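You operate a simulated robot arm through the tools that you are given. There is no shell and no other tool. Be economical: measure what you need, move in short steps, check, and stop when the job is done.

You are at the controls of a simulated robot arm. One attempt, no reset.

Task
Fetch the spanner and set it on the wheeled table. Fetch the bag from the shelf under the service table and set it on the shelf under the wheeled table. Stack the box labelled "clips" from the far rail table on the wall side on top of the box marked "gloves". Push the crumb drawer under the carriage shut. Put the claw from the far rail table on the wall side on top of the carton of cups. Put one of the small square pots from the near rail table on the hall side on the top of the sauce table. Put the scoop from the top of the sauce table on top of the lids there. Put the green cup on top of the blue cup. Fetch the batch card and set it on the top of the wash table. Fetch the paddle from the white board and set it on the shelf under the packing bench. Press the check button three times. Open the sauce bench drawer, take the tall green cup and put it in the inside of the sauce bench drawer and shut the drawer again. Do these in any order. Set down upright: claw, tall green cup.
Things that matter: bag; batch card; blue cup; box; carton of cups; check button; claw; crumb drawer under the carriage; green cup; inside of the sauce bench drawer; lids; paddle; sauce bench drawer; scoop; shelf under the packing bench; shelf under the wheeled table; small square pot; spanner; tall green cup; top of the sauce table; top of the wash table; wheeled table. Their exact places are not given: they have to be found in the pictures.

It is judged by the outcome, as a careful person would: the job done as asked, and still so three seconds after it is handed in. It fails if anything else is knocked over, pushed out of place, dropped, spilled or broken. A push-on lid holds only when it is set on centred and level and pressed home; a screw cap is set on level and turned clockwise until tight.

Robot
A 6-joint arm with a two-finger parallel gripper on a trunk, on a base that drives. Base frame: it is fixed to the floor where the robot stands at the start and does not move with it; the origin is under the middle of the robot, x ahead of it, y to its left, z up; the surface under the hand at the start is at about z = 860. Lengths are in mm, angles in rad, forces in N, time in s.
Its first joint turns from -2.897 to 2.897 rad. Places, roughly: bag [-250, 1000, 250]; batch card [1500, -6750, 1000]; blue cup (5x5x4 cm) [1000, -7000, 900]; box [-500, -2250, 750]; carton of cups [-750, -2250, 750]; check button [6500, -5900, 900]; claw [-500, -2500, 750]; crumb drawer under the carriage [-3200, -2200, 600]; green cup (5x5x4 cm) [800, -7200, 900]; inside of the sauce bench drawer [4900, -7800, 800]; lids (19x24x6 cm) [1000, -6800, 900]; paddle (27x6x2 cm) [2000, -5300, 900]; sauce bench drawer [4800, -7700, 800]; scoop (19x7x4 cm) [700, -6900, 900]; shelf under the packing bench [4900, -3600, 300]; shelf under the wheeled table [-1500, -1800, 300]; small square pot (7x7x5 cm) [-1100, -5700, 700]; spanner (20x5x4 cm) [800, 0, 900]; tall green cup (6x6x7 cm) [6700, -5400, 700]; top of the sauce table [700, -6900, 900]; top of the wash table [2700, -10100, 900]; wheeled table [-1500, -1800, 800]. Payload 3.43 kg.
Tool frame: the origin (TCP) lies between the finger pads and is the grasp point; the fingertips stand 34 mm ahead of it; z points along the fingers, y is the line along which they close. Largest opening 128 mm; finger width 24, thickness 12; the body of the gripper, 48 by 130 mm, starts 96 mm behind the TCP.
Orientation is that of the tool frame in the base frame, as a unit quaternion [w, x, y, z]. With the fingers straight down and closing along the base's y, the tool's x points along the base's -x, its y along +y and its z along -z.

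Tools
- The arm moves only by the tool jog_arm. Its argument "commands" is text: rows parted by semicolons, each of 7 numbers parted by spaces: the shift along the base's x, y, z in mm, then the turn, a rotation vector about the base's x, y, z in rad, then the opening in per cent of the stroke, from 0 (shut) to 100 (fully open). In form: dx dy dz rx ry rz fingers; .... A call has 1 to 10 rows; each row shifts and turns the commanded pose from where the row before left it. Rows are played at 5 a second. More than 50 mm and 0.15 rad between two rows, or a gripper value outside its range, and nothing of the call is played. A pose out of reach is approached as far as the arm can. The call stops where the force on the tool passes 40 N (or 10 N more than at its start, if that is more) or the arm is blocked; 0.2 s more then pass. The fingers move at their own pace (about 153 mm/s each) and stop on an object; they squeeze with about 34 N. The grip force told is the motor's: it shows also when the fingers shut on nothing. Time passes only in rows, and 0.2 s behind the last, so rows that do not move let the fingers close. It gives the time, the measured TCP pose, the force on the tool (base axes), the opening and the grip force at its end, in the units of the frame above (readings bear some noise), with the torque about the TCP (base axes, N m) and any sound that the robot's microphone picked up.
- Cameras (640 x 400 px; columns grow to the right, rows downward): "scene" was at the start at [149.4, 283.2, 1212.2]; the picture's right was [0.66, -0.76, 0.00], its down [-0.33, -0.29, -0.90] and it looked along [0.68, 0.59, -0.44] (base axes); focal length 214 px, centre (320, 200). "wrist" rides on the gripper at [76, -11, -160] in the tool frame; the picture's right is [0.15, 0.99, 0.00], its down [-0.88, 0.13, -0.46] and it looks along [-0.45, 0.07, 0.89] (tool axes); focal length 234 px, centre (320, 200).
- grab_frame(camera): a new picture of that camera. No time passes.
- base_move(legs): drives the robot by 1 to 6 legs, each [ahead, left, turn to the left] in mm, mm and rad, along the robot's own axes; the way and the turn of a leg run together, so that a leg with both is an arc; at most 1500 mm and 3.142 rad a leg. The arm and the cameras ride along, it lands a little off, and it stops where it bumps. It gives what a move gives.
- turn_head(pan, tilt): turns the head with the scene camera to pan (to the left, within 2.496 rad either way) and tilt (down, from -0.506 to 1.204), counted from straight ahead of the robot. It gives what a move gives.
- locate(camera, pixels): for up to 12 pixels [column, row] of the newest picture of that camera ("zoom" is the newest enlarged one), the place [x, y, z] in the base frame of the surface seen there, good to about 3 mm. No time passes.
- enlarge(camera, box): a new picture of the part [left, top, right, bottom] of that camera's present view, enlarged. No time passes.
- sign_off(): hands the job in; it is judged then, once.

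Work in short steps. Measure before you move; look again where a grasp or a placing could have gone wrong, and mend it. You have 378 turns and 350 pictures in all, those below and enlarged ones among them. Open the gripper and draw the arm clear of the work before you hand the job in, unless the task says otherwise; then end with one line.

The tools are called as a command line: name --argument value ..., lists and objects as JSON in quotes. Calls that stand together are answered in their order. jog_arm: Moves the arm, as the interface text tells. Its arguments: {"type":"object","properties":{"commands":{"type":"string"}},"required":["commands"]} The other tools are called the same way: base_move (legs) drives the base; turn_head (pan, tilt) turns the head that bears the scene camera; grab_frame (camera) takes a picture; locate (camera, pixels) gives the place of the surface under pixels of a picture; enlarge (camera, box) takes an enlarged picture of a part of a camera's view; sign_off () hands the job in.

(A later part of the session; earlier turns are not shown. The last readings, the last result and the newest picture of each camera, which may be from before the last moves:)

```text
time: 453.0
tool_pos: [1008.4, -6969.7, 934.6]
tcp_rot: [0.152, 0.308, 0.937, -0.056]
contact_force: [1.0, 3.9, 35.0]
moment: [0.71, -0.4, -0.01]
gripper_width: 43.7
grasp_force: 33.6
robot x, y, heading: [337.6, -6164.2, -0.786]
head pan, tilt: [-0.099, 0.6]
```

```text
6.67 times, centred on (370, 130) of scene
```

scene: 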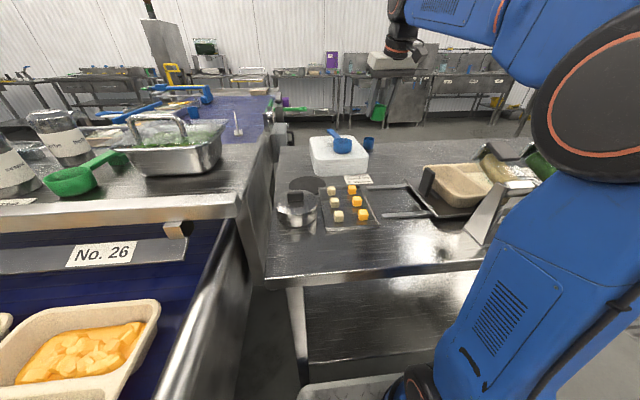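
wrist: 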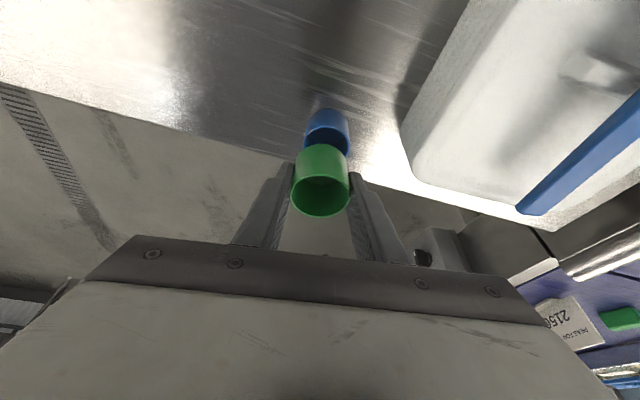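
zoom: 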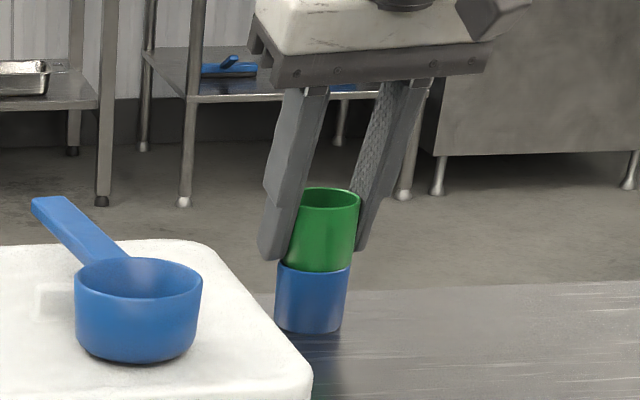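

Seated on the rim. I ease 1 mm up and open.

jog_arm --commands "0 0 1.5 0 0 0 0;0 0 0 0 0 0 37;0 0 0 0 0 0 42;0 0 0 0 0 0 50;0 0 0 0 0 0 60;0 0 0 0 0 0 60"

enlarge --camera "scene" --box '[340, 100, 400, 160]'

```text
time: 454.4
tool_pos: [1006.5, -6968.9, 932.9]
tcp_rot: [0.15, 0.309, 0.938, -0.056]
contact_force: [-0.1, 0.0, -0.1]
moment: [0.05, 0.01, -0.02]
gripper_width: 76.9
grasp_force: 0.2
robot x, y, heading: [337.0, -6168.9, -0.788]
head pan, tilt: [-0.099, 0.6]
```

```text
6.67 times, centred on (370, 130) of scene
```

zoom: 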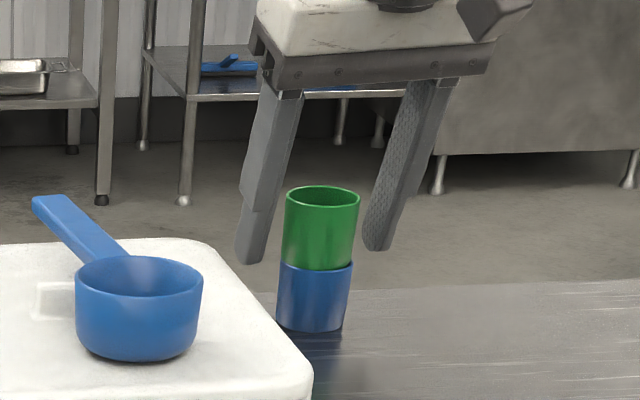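

Green stands on blue. I lift off, then look for the batch card near (1500,-6750).

jog_arm --commands "-3 3 15 0 0 0 60;-8 8 40 0 0 0 60;-15 15 40 0 0 0 60;-30 30 10 0 0 0 60;-33 33 0 0 0 0 60;-33 33 0 0 0 0 60"

turn_head --pan 0.2 --tilt 0.4

grab_frame --camera "scene"

enlarge --camera "scene" --box '[220, 60, 460, 200]'

```text
time: 455.8
tool_pos: [887.2, -6845.9, 1037.1]
tcp_rot: [0.148, 0.309, 0.938, -0.056]
contact_force: [-0.6, -0.7, -0.9]
moment: [0.01, 0.05, 0.02]
gripper_width: 76.8
grasp_force: 0.0
robot x, y, heading: [340.5, -6168.4, -0.79]
head pan, tilt: [-0.099, 0.6]
```

```text
time: 456.6
tool_pos: [887.8, -6845.5, 1038.3]
tcp_rot: [0.148, 0.308, 0.938, -0.055]
contact_force: [0.5, 0.7, -0.8]
moment: [0.03, 0.0, 0.0]
gripper_width: 76.5
grasp_force: 0.1
robot x, y, heading: [339.3, -6168.0, -0.79]
head pan, tilt: [0.201, 0.4]
```

```text
153 pictures are left
```

scene: 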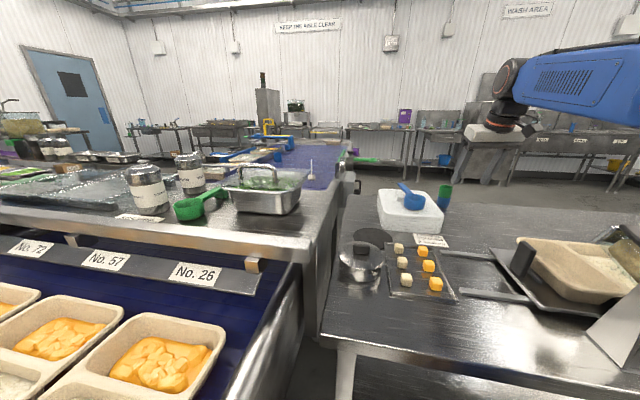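

```text
2.67 times, centred on (340, 130) of scene
```

zoom: 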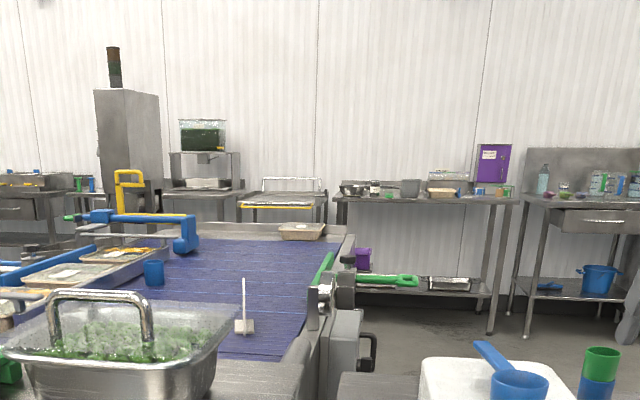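

locate --camera "zoom" --pixels '[[243, 285], [243, 315], [245, 328], [235, 325], [253, 325], [300, 300], [200, 340], [330, 300], [340, 250], [150, 272]]'

enlarge --camera "scene" --box '[285, 140, 365, 200]'

```text
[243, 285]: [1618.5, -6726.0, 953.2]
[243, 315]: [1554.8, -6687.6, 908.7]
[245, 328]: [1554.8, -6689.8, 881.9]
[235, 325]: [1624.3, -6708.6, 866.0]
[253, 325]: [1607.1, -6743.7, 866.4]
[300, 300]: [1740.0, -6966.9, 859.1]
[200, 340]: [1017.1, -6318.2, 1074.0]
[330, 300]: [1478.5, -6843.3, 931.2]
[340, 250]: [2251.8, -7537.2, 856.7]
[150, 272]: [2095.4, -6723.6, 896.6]
```

```text
6.67 times, centred on (325, 170) of scene
```

zoom: 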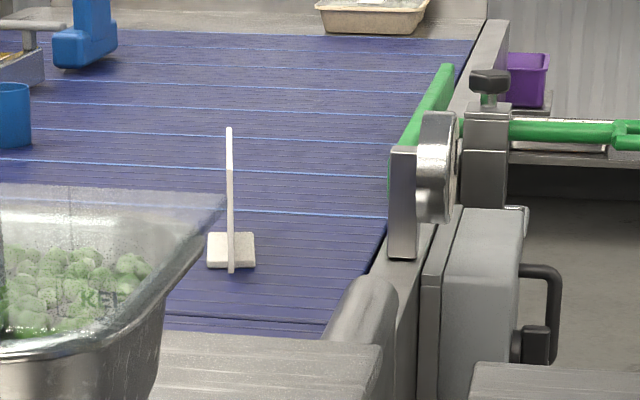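

The batch card stands edge-on on the belt at about (1587,-6707), top z ≈ 955. I retract and raise the arm, then drive round the right end of the sauce table.

jog_arm --commands "-30 30 20 0 0 0 40;-30 30 20 0 0 0 40;-30 30 20 0 0 0 40;-33 33 15 0 0 0 40;-33 33 5 0 0 0 40;0 0 0 0 0 0 40"

base_move --legs '[[-200, 0, 0], [0, -1350, 0]]'

turn_head --pan 0.1 --tilt 0.4

grab_frame --camera "scene"

```text
time: 458.0
tool_pos: [730.6, -6691.8, 1117.3]
tcp_rot: [0.149, 0.308, 0.938, -0.055]
contact_force: [-0.1, -0.7, 0.2]
moment: [-0.03, 0.01, 0.03]
gripper_width: 51.3
grasp_force: 0.0
robot x, y, heading: [336.7, -6168.7, -0.797]
head pan, tilt: [0.201, 0.4]
```

```text
time: 465.9
tool_pos: [-339.1, -7490.3, 1117.2]
tcp_rot: [0.149, 0.3, 0.941, -0.053]
contact_force: [0.2, 0.2, -0.1]
moment: [-0.04, -0.04, 0.04]
gripper_width: 51.3
grasp_force: 0.0
robot x, y, heading: [-744.4, -6975.1, -0.772]
head pan, tilt: [0.201, 0.4]
```

```text
time: 466.6
tool_pos: [-337.3, -7489.8, 1117.7]
tcp_rot: [0.149, 0.299, 0.941, -0.053]
contact_force: [-0.3, -0.6, -0.4]
moment: [-0.03, 0.04, -0.02]
gripper_width: 51.5
grasp_force: 0.0
robot x, y, heading: [-744.2, -6972.4, -0.774]
head pan, tilt: [0.099, 0.4]
```

```text
150 pictures are left
```

scene: 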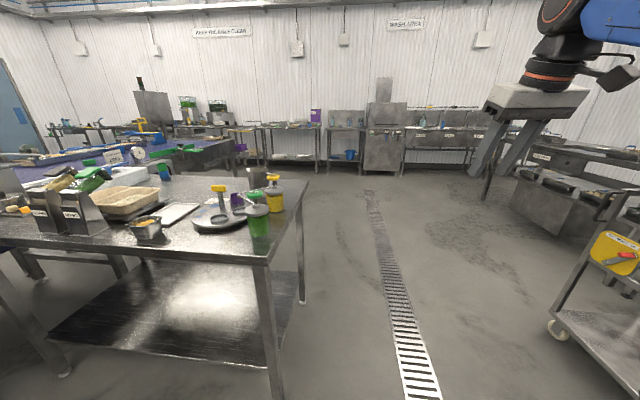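

locate --camera "scene" --pixels '[[305, 182], [270, 260], [302, 300], [240, 160], [190, 160], [235, 145], [150, 165]]'

base_move --legs '[[1000, 0, 0], [750, 0, 0], [0, 0, 1.56]]'

turn_head --pan 0.0 --tilt 0.45

grab_frame --camera "scene"

```text
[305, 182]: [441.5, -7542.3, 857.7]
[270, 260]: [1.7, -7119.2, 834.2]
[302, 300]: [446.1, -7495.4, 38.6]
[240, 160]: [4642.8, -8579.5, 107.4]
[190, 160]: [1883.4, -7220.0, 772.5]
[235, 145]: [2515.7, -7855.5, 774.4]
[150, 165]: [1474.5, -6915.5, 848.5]
```

```text
time: 479.2
tool_pos: [1031.3, -7795.0, 1117.0]
tcp_rot: [0.143, -0.452, 0.878, 0.067]
contact_force: [-0.4, 0.4, 0.3]
moment: [0.01, 0.0, -0.02]
gripper_width: 51.3
grasp_force: 0.0
robot x, y, heading: [517.0, -8198.4, 0.792]
head pan, tilt: [0.099, 0.4]
```

```text
time: 479.9
tool_pos: [1031.9, -7794.5, 1117.9]
tcp_rot: [0.143, -0.451, 0.878, 0.066]
contact_force: [-1.0, 1.0, 0.7]
moment: [0.0, 0.0, -0.01]
gripper_width: 50.9
grasp_force: 0.1
robot x, y, heading: [512.1, -8190.7, 0.797]
head pan, tilt: [0.0, 0.45]
```

```text
149 pictures are left
```

scene: 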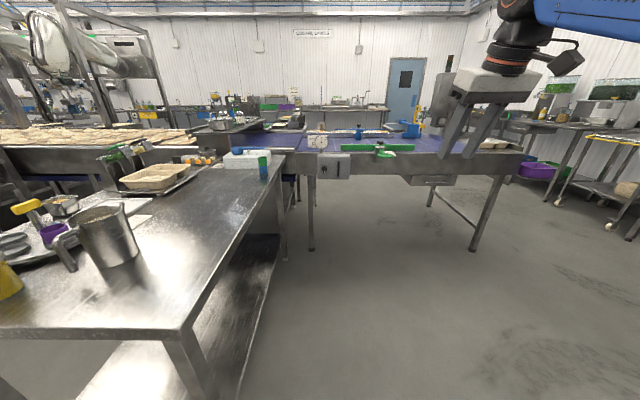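

enlarge --camera "scene" --box '[270, 110, 410, 200]'

locate --camera "zoom" --pixels '[[175, 140], [240, 140], [210, 165], [210, 120], [210, 185], [300, 250], [480, 180], [530, 200], [240, 260], [100, 180]]'

```text
4.44 times, centred on (340, 155) of scene
```

zoom: 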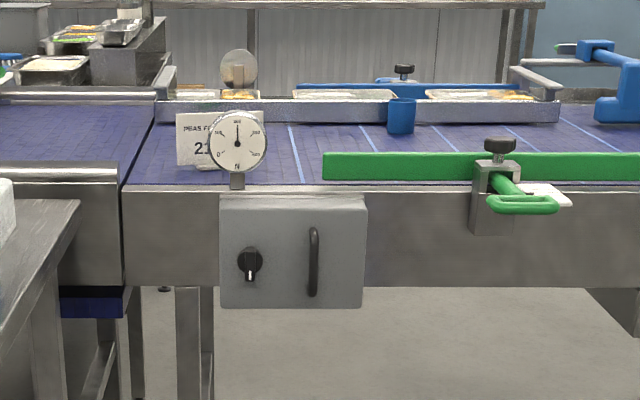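

```text
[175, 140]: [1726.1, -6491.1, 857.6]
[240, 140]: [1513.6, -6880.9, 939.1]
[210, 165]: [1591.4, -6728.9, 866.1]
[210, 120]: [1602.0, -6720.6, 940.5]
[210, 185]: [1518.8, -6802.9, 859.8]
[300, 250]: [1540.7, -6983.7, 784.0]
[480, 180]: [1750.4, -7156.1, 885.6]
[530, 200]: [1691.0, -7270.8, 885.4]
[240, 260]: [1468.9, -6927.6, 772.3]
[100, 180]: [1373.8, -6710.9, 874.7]
```

Batch card ("PEAS… 2150 g") stands at ~(1600,-6722), facing me. I drive 930 ahead, then bring the hand over with the fingers closing front-to-back.

base_move --legs '[[930, 0, 0]]'

jog_arm --commands "-8 20 -5 -0.081 0.064 0 40;-8 20 -5 -0.081 0.064 0 40;-8 20 -5 -0.081 0.064 0 40;-8 30 -10 0 0 0.145 40;-8 30 -10 0 0 0.145 40;-8 30 -10 0 0 0.145 40;-8 30 -10 0 0 0.145 40;-8 30 -10 0 0 0.145 40"

jog_arm --commands "-5 35 -5 0 0 0.145 40;-5 35 -5 0 0 0.145 40;-5 35 -5 0 0 0.145 40;-4 35 -5 0 0 0.145 40;0 30 -5 0 0 0.145 40;0 0 0 0 0 0 40"

grab_frame --camera "wrist"

grab_frame --camera "scene"

```text
time: 484.7
tool_pos: [1673.8, -7132.2, 1118.2]
tcp_rot: [0.143, -0.453, 0.877, 0.067]
contact_force: [0.7, 0.5, 0.3]
moment: [0.06, -0.02, -0.02]
gripper_width: 51.1
grasp_force: 0.0
robot x, y, heading: [1155.9, -7534.5, 0.801]
head pan, tilt: [0.0, 0.45]
```

```text
time: 486.5
tool_pos: [1611.2, -6923.1, 1051.2]
tcp_rot: [-0.003, 0.745, -0.668, -0.004]
contact_force: [-0.7, -1.1, 0.1]
moment: [0.03, -0.04, -0.01]
gripper_width: 51.4
grasp_force: 0.1
robot x, y, heading: [1158.1, -7536.9, 0.8]
head pan, tilt: [0.0, 0.45]
```

```text
time: 487.9
tool_pos: [1591.6, -6752.4, 1027.6]
tcp_rot: [0.001, 0.933, -0.359, -0.005]
contact_force: [0.3, 0.5, -0.6]
moment: [-0.02, -0.02, -0.04]
gripper_width: 51.1
grasp_force: 0.0
robot x, y, heading: [1161.6, -7535.9, 0.795]
head pan, tilt: [0.0, 0.45]
```

```text
147 pictures are left
```

wrist: 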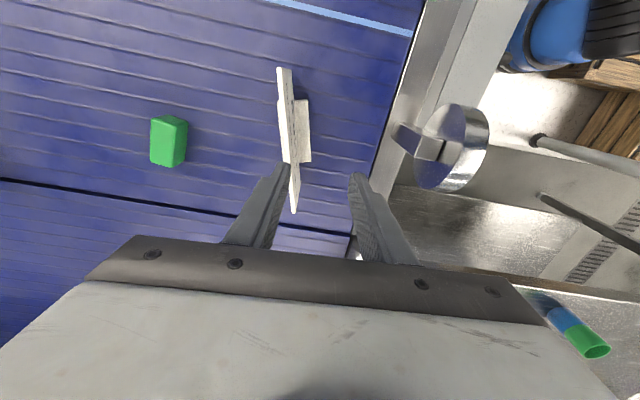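

```text
146 pictures are left
```

scene: 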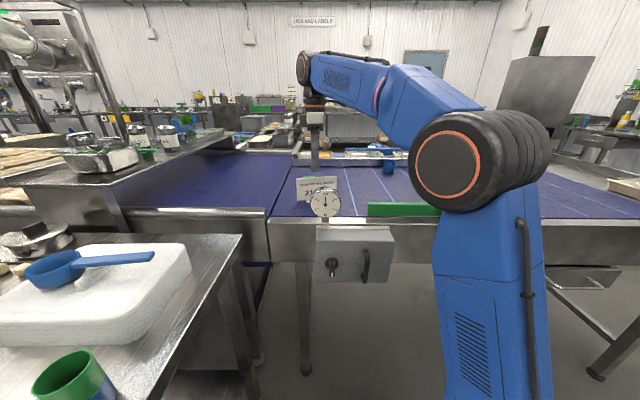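

locate --camera "wrist" --pixels '[[285, 72], [289, 110], [293, 150], [295, 205], [303, 130], [288, 90], [291, 180]]'

enlarge --camera "wrist" --box '[250, 50, 350, 230]'

```text
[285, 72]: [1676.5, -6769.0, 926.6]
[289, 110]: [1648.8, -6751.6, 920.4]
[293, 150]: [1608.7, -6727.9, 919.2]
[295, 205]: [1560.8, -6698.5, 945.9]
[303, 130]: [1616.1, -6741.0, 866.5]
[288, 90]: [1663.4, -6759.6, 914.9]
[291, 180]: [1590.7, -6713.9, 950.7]
```

```text
2.22 times, centred on (300, 140) of wrist
```

zoom: 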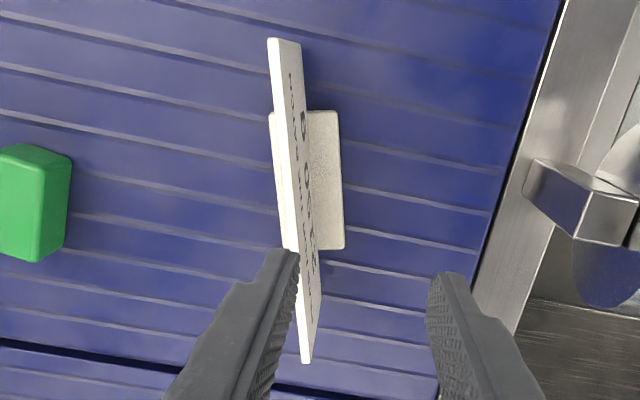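

I align yaw (+0.19) and centre over the card at (1618,-6734), then check before descending.

jog_arm --commands "13 9 0 0 0 0.094 50;13 9 0 0 0 0.094 50;0 0 -30 0 0 0 50;0 0 -10 0 0 0 50;0 0 0 0 0 0 50;0 0 0 0 0 0 50"

grab_frame --camera "wrist"

```text
time: 489.3
tool_pos: [1615.6, -6733.7, 986.6]
tcp_rot: [0.002, 0.963, -0.271, -0.006]
contact_force: [-0.2, 0.1, 0.4]
moment: [-0.01, 0.0, -0.01]
gripper_width: 63.8
grasp_force: 0.1
robot x, y, heading: [1159.9, -7536.1, 0.795]
head pan, tilt: [0.0, 0.45]
```

```text
144 pictures are left
```

wrist: 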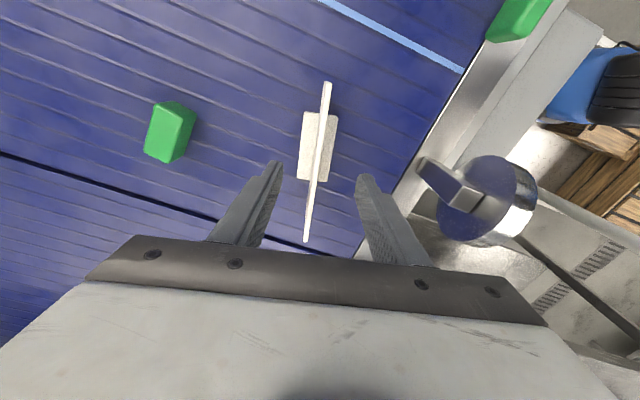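

Aligned. Descend and grip the card.

jog_arm --commands "0 0 -35 0 0 0 50;0 0 -33 0 0 0 50;0 0 0 0 0 0 20;0 0 0 0 0 0 0;0 0 0 0 0 0 0;0 0 0 0 0 0 0"

jog_arm --commands "0 0 15 0 0 0 0;0 0 30 0 0 0 0;0 0 40 0 0 0 0;0 0 40 0 0 0 0;0 0 0 0 0 0 0"

grab_frame --camera "wrist"

enlarge --camera "scene" --box '[250, 80, 400, 240]'

```text
time: 490.7
tool_pos: [1617.3, -6735.9, 920.5]
tcp_rot: [0.001, 0.962, -0.272, -0.005]
contact_force: [-1.0, -0.5, 0.0]
moment: [0.01, 0.01, 0.0]
gripper_width: 4.0
grasp_force: 33.5
robot x, y, heading: [1157.0, -7536.1, 0.8]
head pan, tilt: [0.0, 0.45]
```

```text
time: 491.9
tool_pos: [1618.2, -6734.0, 1045.3]
tcp_rot: [0.001, 0.962, -0.272, -0.005]
contact_force: [-1.0, 0.5, -0.1]
moment: [-0.01, -0.02, -0.01]
gripper_width: 3.8
grasp_force: 33.8
robot x, y, heading: [1158.6, -7533.4, 0.802]
head pan, tilt: [0.0, 0.45]
```

```text
143 pictures are left
```

wrist: 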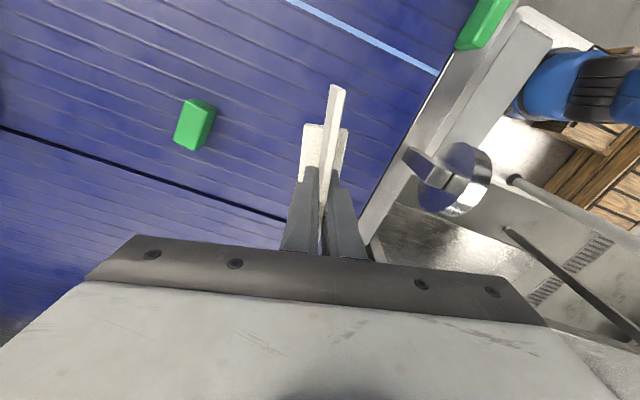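

```text
2.50 times, centred on (325, 160) of scene
```

zoom: 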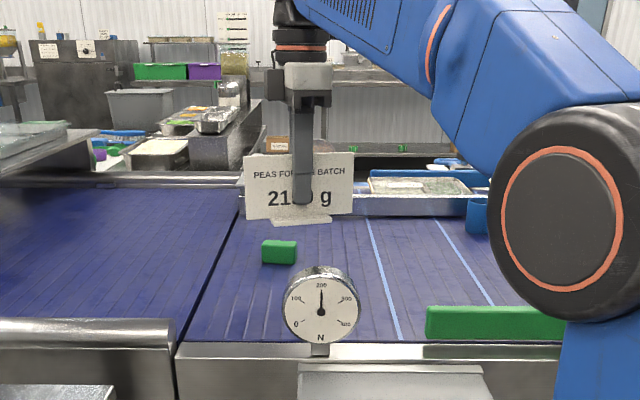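

Card is held. Retract, back up, turn toward the wash area and look.

jog_arm --commands "-33 -34 5 0 0 0 0;-33 -34 5 0 0 0 0;-33 -34 5 0 0 0 0;-33 -34 5 0 0 0 0;-33 -34 5 0 0 0 0"

base_move --legs '[[-600, 0, 0], [0, 0, -1.587]]'

turn_head --pan 0.0 --tilt 0.35

grab_frame --camera "scene"

enlarge --camera "scene" --box '[200, 100, 520, 260]'

```text
time: 493.1
tool_pos: [1452.3, -6906.0, 1071.4]
tcp_rot: [0.001, 0.962, -0.272, -0.005]
contact_force: [-0.3, 0.0, -0.7]
moment: [-0.08, 0.01, -0.01]
gripper_width: 4.1
grasp_force: 34.3
robot x, y, heading: [1156.6, -7536.2, 0.802]
head pan, tilt: [0.0, 0.45]
```

```text
time: 500.5
tool_pos: [1349.0, -8293.8, 1072.3]
tcp_rot: [0.003, -0.471, 0.882, 0.005]
contact_force: [0.2, 0.0, -0.1]
moment: [0.02, -0.02, -0.02]
gripper_width: 4.2
grasp_force: 34.1
robot x, y, heading: [732.6, -7975.8, -0.812]
head pan, tilt: [0.0, 0.45]
```

```text
time: 501.1
tool_pos: [1348.9, -8292.5, 1071.8]
tcp_rot: [0.002, -0.472, 0.882, 0.004]
contact_force: [0.0, -0.3, -0.3]
moment: [-0.01, -0.03, -0.01]
gripper_width: 4.2
grasp_force: 34.1
robot x, y, heading: [731.7, -7972.9, -0.804]
head pan, tilt: [0.0, 0.351]
```

```text
141 pictures are left
```

scene: 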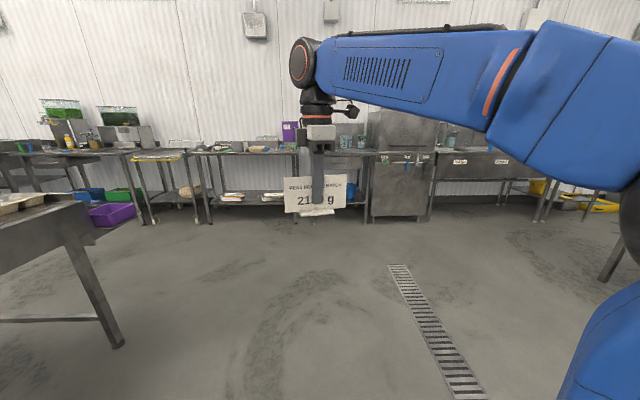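

```text
2.00 times, centred on (360, 180) of scene
```

zoom: 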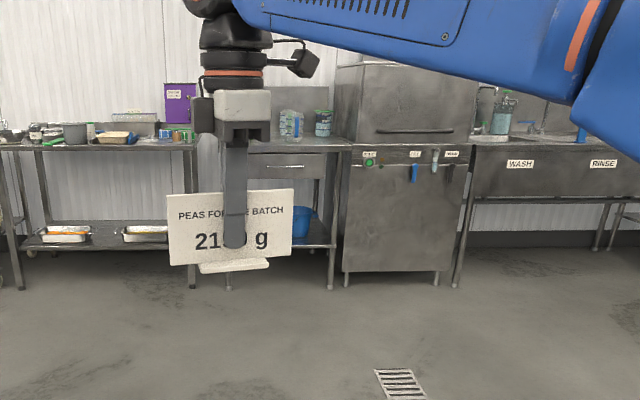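

locate --camera "zoom" --pixels '[[290, 145], [330, 145], [310, 160], [345, 148], [400, 150], [150, 145], [285, 125], [322, 122], [500, 140], [240, 145], [345, 250], [400, 270]]'

```text
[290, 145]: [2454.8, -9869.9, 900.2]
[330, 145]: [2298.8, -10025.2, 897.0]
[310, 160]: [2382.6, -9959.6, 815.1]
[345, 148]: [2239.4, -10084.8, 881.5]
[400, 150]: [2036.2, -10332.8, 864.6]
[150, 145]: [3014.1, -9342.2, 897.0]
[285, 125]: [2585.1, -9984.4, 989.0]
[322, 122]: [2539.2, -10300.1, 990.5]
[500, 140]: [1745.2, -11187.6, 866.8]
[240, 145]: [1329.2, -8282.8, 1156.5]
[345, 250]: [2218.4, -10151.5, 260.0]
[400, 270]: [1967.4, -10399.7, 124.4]
```

The small table with a drawer is the wash table (front edge t≈8716, z 898). I drive up to it.

base_move --legs '[[0, 0, 0.019], [1000, -130, 0], [1000, 0, 0]]'

turn_head --pan 0.0 --tilt 0.5

grab_frame --camera "scene"

grab_frame --camera "wrist"

```text
time: 511.5
tool_pos: [2662.9, -9790.6, 1071.2]
tcp_rot: [0.002, -0.484, 0.875, 0.004]
contact_force: [0.7, -0.3, -0.8]
moment: [-0.01, 0.02, -0.02]
gripper_width: 4.0
grasp_force: 34.5
robot x, y, heading: [2040.1, -9490.6, -0.78]
head pan, tilt: [0.0, 0.351]
```

```text
time: 512.2
tool_pos: [2664.6, -9790.4, 1071.8]
tcp_rot: [0.003, -0.484, 0.875, 0.005]
contact_force: [0.3, -1.1, -0.4]
moment: [0.03, 0.0, 0.01]
gripper_width: 4.2
grasp_force: 33.9
robot x, y, heading: [2037.9, -9488.7, -0.782]
head pan, tilt: [0.0, 0.499]
```

```text
139 pictures are left
```

scene: 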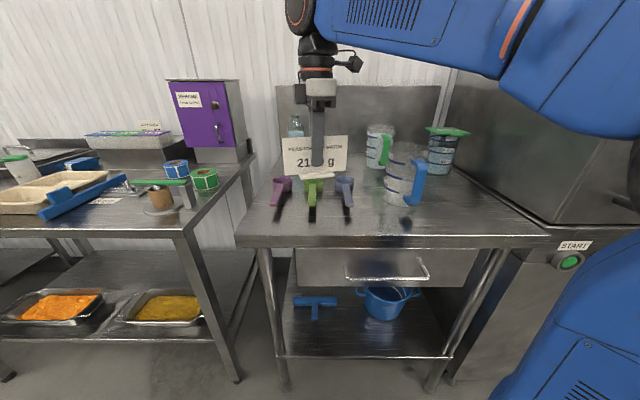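

```text
138 pictures are left
```

wrist: 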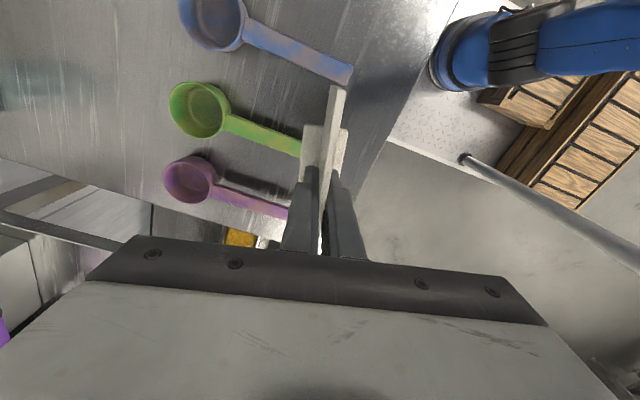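

locate --camera "scene" --pixels '[[440, 215], [480, 225], [400, 225], [330, 235], [530, 237], [450, 235], [415, 200], [465, 195], [345, 205], [500, 205], [450, 170], [330, 243]]'

enlarge --camera "scene" --box '[240, 110, 560, 270]'

```text
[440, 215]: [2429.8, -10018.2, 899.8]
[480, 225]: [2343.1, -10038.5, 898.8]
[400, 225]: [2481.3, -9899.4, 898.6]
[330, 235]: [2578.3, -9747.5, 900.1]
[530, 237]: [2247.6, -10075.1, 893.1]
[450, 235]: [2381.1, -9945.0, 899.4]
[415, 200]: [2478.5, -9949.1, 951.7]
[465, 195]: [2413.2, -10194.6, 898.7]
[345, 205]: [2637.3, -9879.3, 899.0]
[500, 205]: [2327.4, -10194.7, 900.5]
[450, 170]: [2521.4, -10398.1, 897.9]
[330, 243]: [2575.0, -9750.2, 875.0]
```

```text
2.00 times, centred on (400, 190) of scene
```

zoom: 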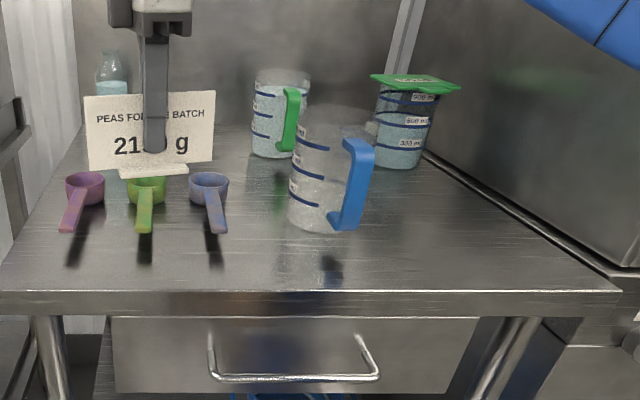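

Free spot at front right ≈ (2400,-10070). I take the card back toward me, sideways in front of the table, then forward over the spot.

jog_arm --commands "-33 33 0 0 0 0 0;-33 33 0 0 0 0 0;-33 33 0 0 0 0 0;-34 -34 0 0 0 0 0;-34 -34 0 0 0 0 0;-34 -34 0 0 0 0 0;-34 -34 0 0 0 0 0;-34 -34 0 0 0 0 0;-34 -34 0 0 0 0 0;-34 -34 0 0 0 0 0"

jog_arm --commands "-32 -32 0 0 0 0 0;31 -31 0 0 0 0 0;32 -32 0 0 0 0 0;32 -32 0 0 0 0 0;30 -30 -20 0 0 0 0;0 0 -35 0 0 0 0;0 0 -30 0 0 0 0;0 0 0 0 0 0 0"

grab_frame --camera "scene"

grab_frame --camera "wrist"

```text
time: 514.4
tool_pos: [2326.4, -9931.6, 1073.3]
tcp_rot: [0.003, -0.485, 0.875, 0.004]
contact_force: [-0.1, 0.3, -1.5]
moment: [-0.02, 0.01, 0.05]
gripper_width: 3.9
grasp_force: 33.9
robot x, y, heading: [2034.5, -9488.8, -0.786]
head pan, tilt: [0.0, 0.499]
```

```text
time: 516.2
tool_pos: [2420.9, -10086.7, 985.6]
tcp_rot: [0.003, -0.484, 0.875, 0.004]
contact_force: [0.2, 0.3, 0.3]
moment: [-0.01, -0.02, 0.01]
gripper_width: 4.0
grasp_force: 33.6
robot x, y, heading: [2037.5, -9489.5, -0.787]
head pan, tilt: [0.0, 0.499]
```

```text
136 pictures are left
```

scene: 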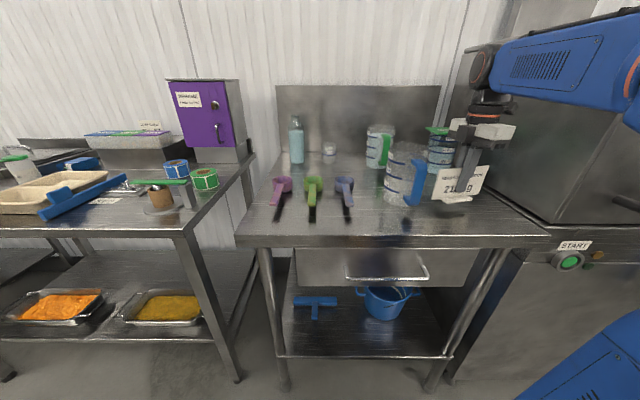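

```text
135 pictures are left
```

wrist: 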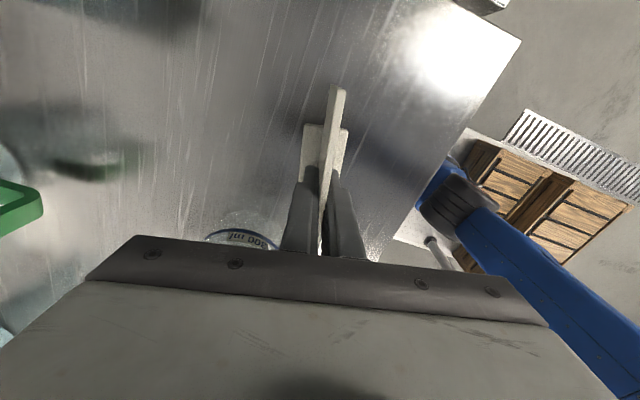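

jog_arm --commands "-6 -6 -12 0 0 0 0;0 0 -6 0 0 0 0;0 0 -3 0 0 0 0;0 0 -2 0 0 0 0;0 0 -2 0 0 0 0;0 0 0 0 0 0 0"

```text
time: 517.6
tool_pos: [2413.0, -10094.1, 961.4]
tcp_rot: [0.003, -0.484, 0.875, 0.003]
contact_force: [0.1, 1.0, -0.9]
moment: [-0.02, -0.01, -0.02]
gripper_width: 3.7
grasp_force: 34.1
robot x, y, heading: [2036.0, -9493.3, -0.782]
head pan, tilt: [0.0, 0.499]
```

jog_arm --commands "0 0 -1 0 0 0 0;0 0 -1 0 0 0 0;0 0 -1 0 0 0 0;0 0 -1 0 0 0 0;0 0 0 0 0 0 0"

```text
time: 518.8
tool_pos: [2413.2, -10093.4, 959.9]
tcp_rot: [0.004, -0.484, 0.875, 0.003]
contact_force: [0.3, -2.2, 24.4]
moment: [-0.01, -0.18, -0.01]
gripper_width: 4.1
grasp_force: 33.3
robot x, y, heading: [2035.2, -9490.8, -0.78]
head pan, tilt: [0.0, 0.499]
```

Contact; release, lift and check.

jog_arm --commands "0 0 1 0 0 0 0;0 0 0 0 0 0 15;0 0 0 0 0 0 30;0 0 20 0 0 0 30;0 0 40 0 0 0 30;0 0 45 0 0 0 30;-25 25 30 0 0 0 30;-33 33 0 0 0 0 30;-33 33 0 0 0 0 30"

enlarge --camera "scene" --box '[360, 100, 560, 260]'

```text
time: 520.8
tool_pos: [2320.7, -10002.3, 1090.8]
tcp_rot: [0.003, -0.484, 0.875, 0.004]
contact_force: [-0.5, -1.2, 0.2]
moment: [0.08, 0.06, -0.01]
gripper_width: 38.5
grasp_force: 0.1
robot x, y, heading: [2030.9, -9492.6, -0.786]
head pan, tilt: [0.0, 0.499]
```

```text
2.50 times, centred on (460, 180) of scene
```

zoom: 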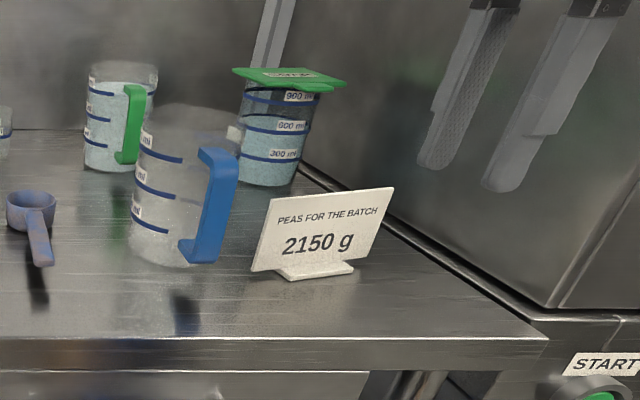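

Card stands well. I bring the arm to a travel pose and turn to face along the hall (toward -s).

base_move --legs '[[-450, 0, 0], [0, 0, 1.57]]'

turn_head --pan 0.1 --tilt 0.3

grab_frame --camera "scene"

locate --camera "scene" --pixels '[[100, 200], [200, 200], [300, 200], [320, 170], [400, 200], [480, 200], [560, 200], [250, 150], [350, 150], [450, 160], [150, 170], [320, 300]]'

```text
time: 527.3
tool_pos: [2232.3, -8893.3, 1091.0]
tcp_rot: [0.0, 0.959, -0.283, -0.004]
contact_force: [0.2, -0.3, -0.5]
moment: [0.01, 0.01, 0.02]
gripper_width: 38.4
grasp_force: 0.1
robot x, y, heading: [1713.7, -9169.3, 0.774]
head pan, tilt: [0.0, 0.499]
```

```text
time: 528.0
tool_pos: [2232.6, -8892.4, 1091.7]
tcp_rot: [0.0, 0.959, -0.283, -0.005]
contact_force: [-1.0, 0.3, -0.3]
moment: [0.03, -0.01, 0.01]
gripper_width: 38.6
grasp_force: 0.0
robot x, y, heading: [1718.8, -9171.3, 0.772]
head pan, tilt: [0.099, 0.3]
```

```text
133 pictures are left
```

scene: 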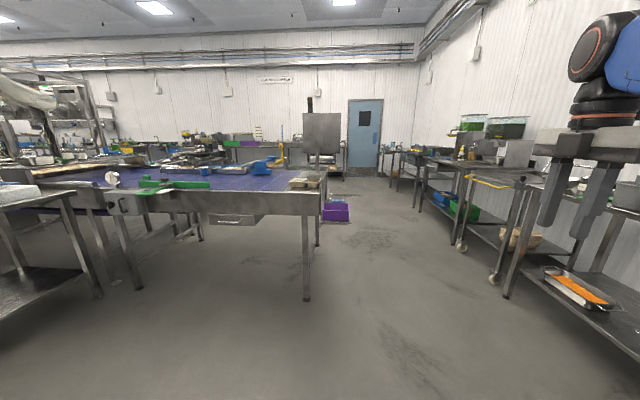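

```text
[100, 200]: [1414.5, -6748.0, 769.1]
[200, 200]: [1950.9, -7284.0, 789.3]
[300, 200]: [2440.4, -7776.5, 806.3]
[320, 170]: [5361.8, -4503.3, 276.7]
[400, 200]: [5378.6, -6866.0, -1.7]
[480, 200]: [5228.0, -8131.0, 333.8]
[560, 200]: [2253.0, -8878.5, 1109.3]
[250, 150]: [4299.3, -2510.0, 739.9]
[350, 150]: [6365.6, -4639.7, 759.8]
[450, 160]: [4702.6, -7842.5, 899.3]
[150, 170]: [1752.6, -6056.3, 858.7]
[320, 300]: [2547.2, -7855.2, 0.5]
```

locate --camera "scene" --pixels '[[335, 215], [350, 212], [325, 220], [460, 248], [490, 280], [420, 205], [385, 190], [440, 200]]'

enlarge --camera "scene" --box '[260, 90, 560, 270]'

```text
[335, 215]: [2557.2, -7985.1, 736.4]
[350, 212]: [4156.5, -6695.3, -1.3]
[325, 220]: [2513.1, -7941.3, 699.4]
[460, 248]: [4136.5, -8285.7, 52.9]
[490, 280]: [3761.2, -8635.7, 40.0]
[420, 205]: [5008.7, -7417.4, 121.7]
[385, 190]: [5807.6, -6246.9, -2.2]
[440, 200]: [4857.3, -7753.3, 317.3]
```

```text
2.13 times, centred on (410, 180) of scene
```

zoom: 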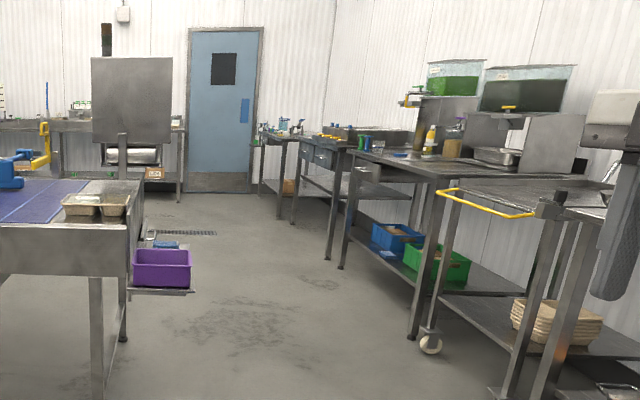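

base_move --legs '[[300, -250, 0], [1200, 0, 0], [900, 0, 0]]'

turn_head --pan -0.6 --tilt 0.4

grab_frame --camera "scene"

turn_head --pan 0.5 --tilt 0.35

grab_frame --camera "scene"

```text
time: 540.6
tool_pos: [4151.6, -7397.2, 1092.8]
tcp_rot: [0.001, 0.957, -0.291, -0.005]
contact_force: [0.6, -0.1, -0.3]
moment: [-0.03, 0.01, 0.01]
gripper_width: 38.5
grasp_force: 0.0
robot x, y, heading: [3630.5, -7670.9, 0.759]
head pan, tilt: [0.099, 0.3]
```

```text
time: 541.7
tool_pos: [4151.3, -7398.5, 1092.5]
tcp_rot: [0.001, 0.957, -0.291, -0.004]
contact_force: [0.8, 0.1, -0.5]
moment: [0.0, 0.03, -0.01]
gripper_width: 38.5
grasp_force: 0.1
robot x, y, heading: [3626.5, -7669.8, 0.759]
head pan, tilt: [-0.6, 0.4]
```

```text
131 pictures are left
```

scene: 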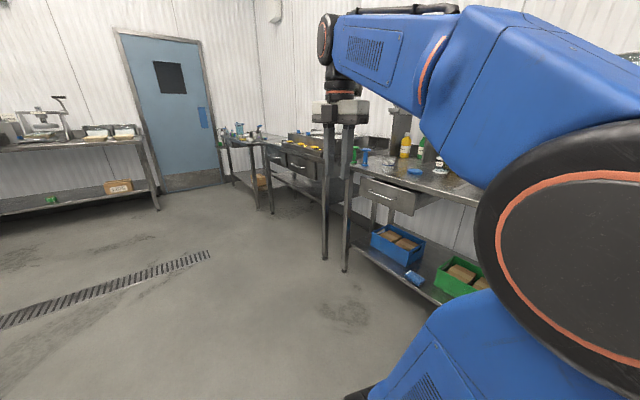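

```text
time: 543.0
tool_pos: [4150.8, -7398.9, 1093.3]
tcp_rot: [0.001, 0.957, -0.29, -0.005]
contact_force: [0.4, 0.3, -0.1]
moment: [-0.03, 0.04, -0.01]
gripper_width: 38.5
grasp_force: 0.0
robot x, y, heading: [3625.6, -7667.6, 0.764]
head pan, tilt: [0.499, 0.351]
```

```text
130 pictures are left
```

scene: 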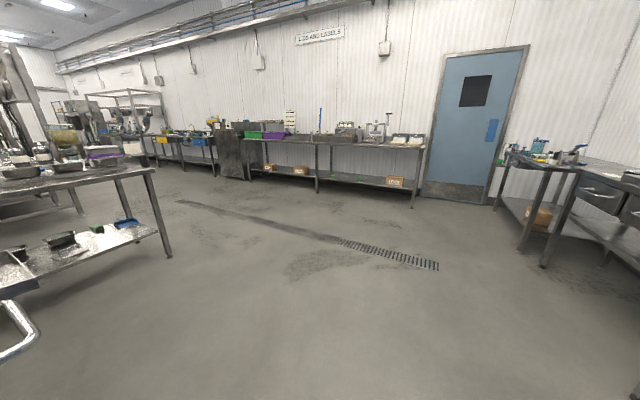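

I move 860 ahead and turn right to face the sauce bench.

base_move --legs '[[860, 0, 0], [0, 0, -1.55]]'

turn_head --pan 0.0 --tilt 0.5

grab_frame --camera "scene"

```text
time: 551.3
tool_pos: [4536.1, -7586.3, 1092.1]
tcp_rot: [0.003, -0.486, 0.874, 0.004]
contact_force: [-0.6, -0.4, -0.2]
moment: [0.0, -0.01, -0.02]
gripper_width: 38.5
grasp_force: 0.0
robot x, y, heading: [4247.7, -7073.2, -0.78]
head pan, tilt: [0.499, 0.351]
```

```text
time: 552.2
tool_pos: [4536.0, -7587.3, 1091.8]
tcp_rot: [0.004, -0.486, 0.874, 0.004]
contact_force: [0.2, 0.0, -0.3]
moment: [0.02, 0.0, -0.03]
gripper_width: 38.5
grasp_force: 0.0
robot x, y, heading: [4249.4, -7074.8, -0.778]
head pan, tilt: [0.0, 0.499]
```

```text
129 pictures are left
```

scene: 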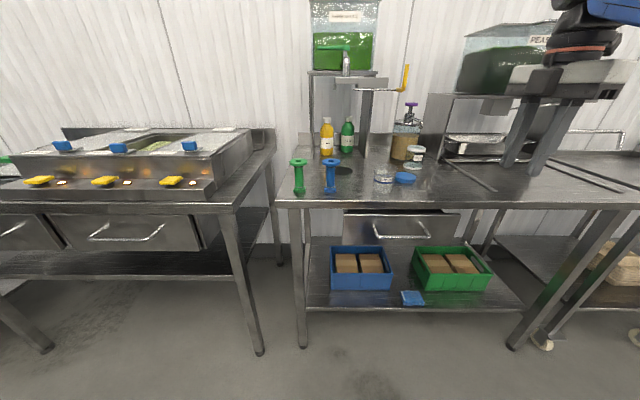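

enlarge --camera "scene" --box '[320, 180, 480, 270]'

locate --camera "scene" --pixels '[[400, 236], [372, 236], [428, 236], [360, 222], [440, 222], [400, 205], [400, 215], [125, 238], [300, 205], [560, 200], [400, 195]]'

```text
4.00 times, centred on (400, 225) of scene
```

zoom: 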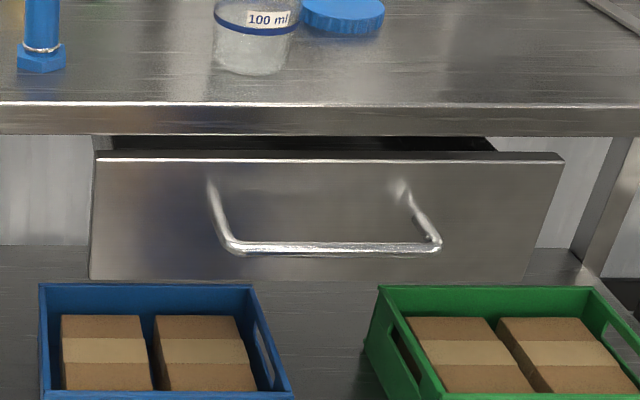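

```text
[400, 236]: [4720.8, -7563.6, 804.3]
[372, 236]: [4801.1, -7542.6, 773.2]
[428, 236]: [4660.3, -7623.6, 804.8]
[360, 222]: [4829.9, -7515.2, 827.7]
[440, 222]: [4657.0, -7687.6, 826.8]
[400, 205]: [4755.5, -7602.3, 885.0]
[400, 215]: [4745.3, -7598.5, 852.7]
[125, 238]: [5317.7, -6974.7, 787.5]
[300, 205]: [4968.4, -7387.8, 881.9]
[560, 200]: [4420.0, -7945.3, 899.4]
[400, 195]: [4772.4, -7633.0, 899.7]
```

Drawer handle bar centre (4721,-7564,804), 42 mm in front of the drawer. I bring the vertical hand above it with the fingers closing front-to-back.

jog_arm --commands "37 5 -15 0 0 -0.046 40;37 5 -20 0 0 -0.046 40;37 5 -25 0 0 -0.046 40;37 4 -25 0 0 -0.046 40;36 4 -25 0 0 -0.046 32;0 0 -30 0 0 0 32;0 0 0 0 0 0 32;0 0 0 0 0 0 32"

grab_frame --camera "wrist"

grab_frame --camera "scene"

```text
time: 554.0
tool_pos: [4720.6, -7562.1, 951.8]
tcp_rot: [0.003, -0.381, 0.924, 0.003]
contact_force: [0.0, 0.3, -0.1]
moment: [0.0, 0.02, -0.02]
gripper_width: 41.0
grasp_force: 0.0
robot x, y, heading: [4249.1, -7073.8, -0.779]
head pan, tilt: [0.0, 0.499]
```

```text
127 pictures are left
```

wrist: 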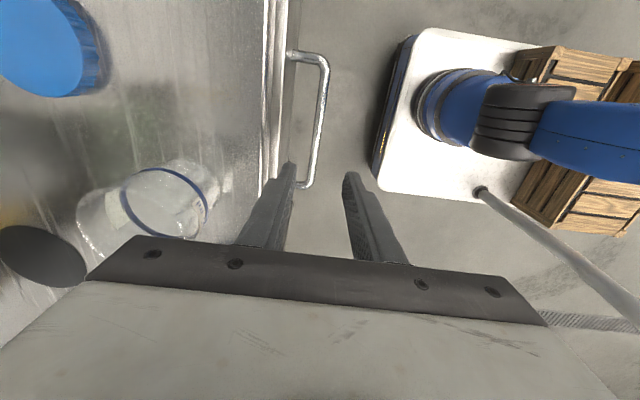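

```text
126 pictures are left
```

scene: 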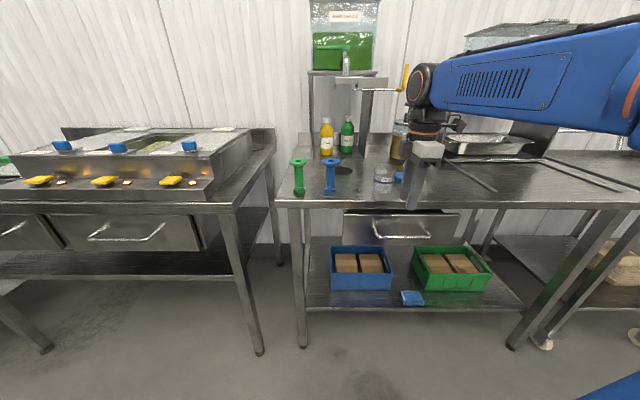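

locate --camera "wrist" --pixels '[[327, 75], [321, 120], [313, 165], [308, 184], [295, 55], [285, 80], [275, 120], [283, 110]]'

```text
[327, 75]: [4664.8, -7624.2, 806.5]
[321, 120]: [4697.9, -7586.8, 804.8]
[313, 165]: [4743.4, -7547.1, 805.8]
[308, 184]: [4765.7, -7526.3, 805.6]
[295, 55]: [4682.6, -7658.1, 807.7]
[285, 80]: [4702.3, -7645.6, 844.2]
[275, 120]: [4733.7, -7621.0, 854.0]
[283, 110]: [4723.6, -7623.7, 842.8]
```

Bar centred under the fingers. Descend to z 822 and close on the bar.

jog_arm --commands "2 -2 -40 0 0 0 32;0 0 -40 0 0 0 32;0 0 -40 0 0 0 32;0 0 -10 0 0 0 32;0 0 0 0 0 0 0;0 0 0 0 0 0 0;0 0 0 0 0 0 0"

grab_frame --camera "wrist"

```text
time: 555.6
tool_pos: [4723.3, -7564.1, 820.8]
tcp_rot: [0.003, -0.381, 0.924, 0.004]
contact_force: [-0.3, 0.8, -10.4]
moment: [0.11, -0.07, 0.09]
gripper_width: 11.7
grasp_force: 45.0
robot x, y, heading: [4246.1, -7076.7, -0.781]
head pan, tilt: [0.0, 0.499]
```

```text
125 pictures are left
```

wrist: 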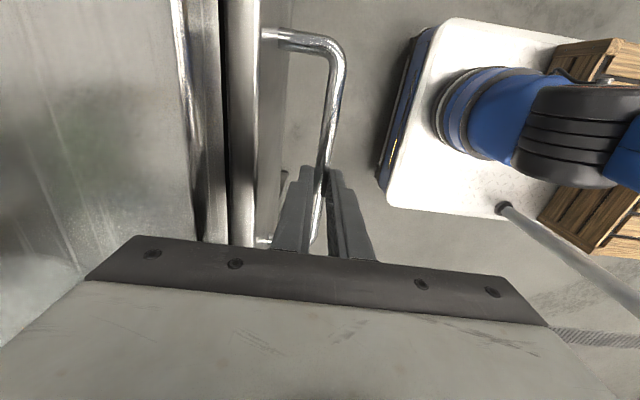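

Bar gripped. I pull the drawer by backing the base 250 mm.

base_move --legs '[[-250, 0, 0]]'

grab_frame --camera "scene"

grab_frame --camera "wrist"

```text
time: 557.5
tool_pos: [4542.3, -7386.6, 820.3]
tcp_rot: [0.004, -0.382, 0.924, 0.003]
contact_force: [26.8, 27.0, -9.1]
moment: [0.63, -0.62, 0.2]
gripper_width: 11.8
grasp_force: 45.0
robot x, y, heading: [4065.2, -6899.1, -0.781]
head pan, tilt: [0.0, 0.499]
```

```text
124 pictures are left
```

scene: 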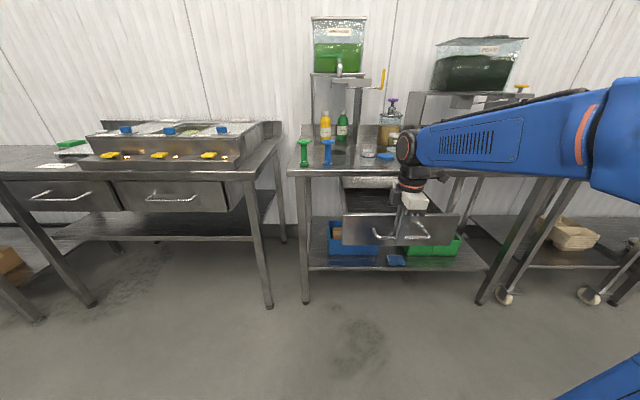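

```text
123 pictures are left
```

wrist: 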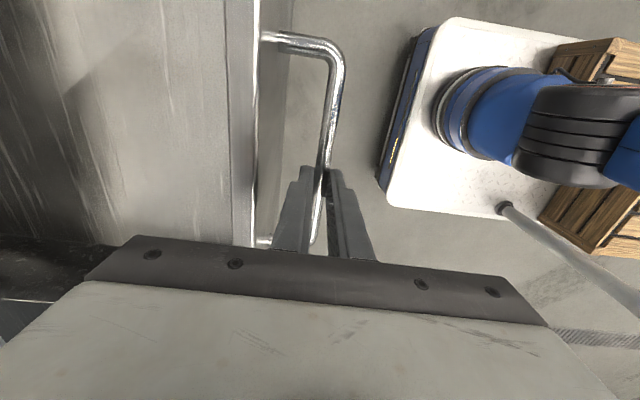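

Drawer is open 250 mm. Release the bar, lift clear, and back away.

jog_arm --commands "0 0 0 0 0 0 30;0 0 0 0 0 0 32;0 0 40 0 0 0 32;0 0 45 0 0 0 32;0 0 45 0 0 0 32;0 0 45 0 0 0 32;0 0 45 0 0 0 32"

grab_frame --camera "wrist"

locate --camera "wrist" --pixels '[[100, 100], [150, 60], [50, 60], [200, 60], [230, 120], [255, 60], [325, 90], [120, 200], [180, 150], [20, 120]]'

```text
time: 559.1
tool_pos: [4542.4, -7386.1, 1041.8]
tcp_rot: [0.004, -0.382, 0.924, 0.005]
contact_force: [-0.1, 0.0, -0.2]
moment: [0.01, 0.01, -0.05]
gripper_width: 41.0
grasp_force: 0.0
robot x, y, heading: [4066.6, -6899.4, -0.782]
head pan, tilt: [0.0, 0.499]
```

```text
122 pictures are left
```

wrist: 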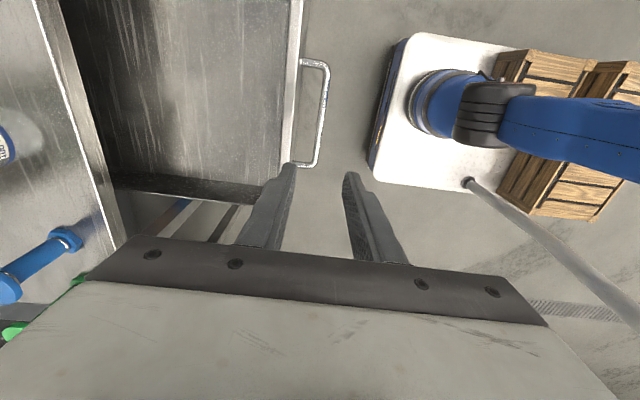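

```text
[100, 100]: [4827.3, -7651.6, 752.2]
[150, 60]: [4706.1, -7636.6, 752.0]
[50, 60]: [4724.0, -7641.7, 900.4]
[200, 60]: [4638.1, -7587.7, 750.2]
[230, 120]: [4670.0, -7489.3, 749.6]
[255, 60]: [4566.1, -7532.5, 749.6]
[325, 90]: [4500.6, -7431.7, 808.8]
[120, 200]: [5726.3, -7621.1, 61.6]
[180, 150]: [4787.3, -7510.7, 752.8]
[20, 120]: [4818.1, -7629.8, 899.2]
```

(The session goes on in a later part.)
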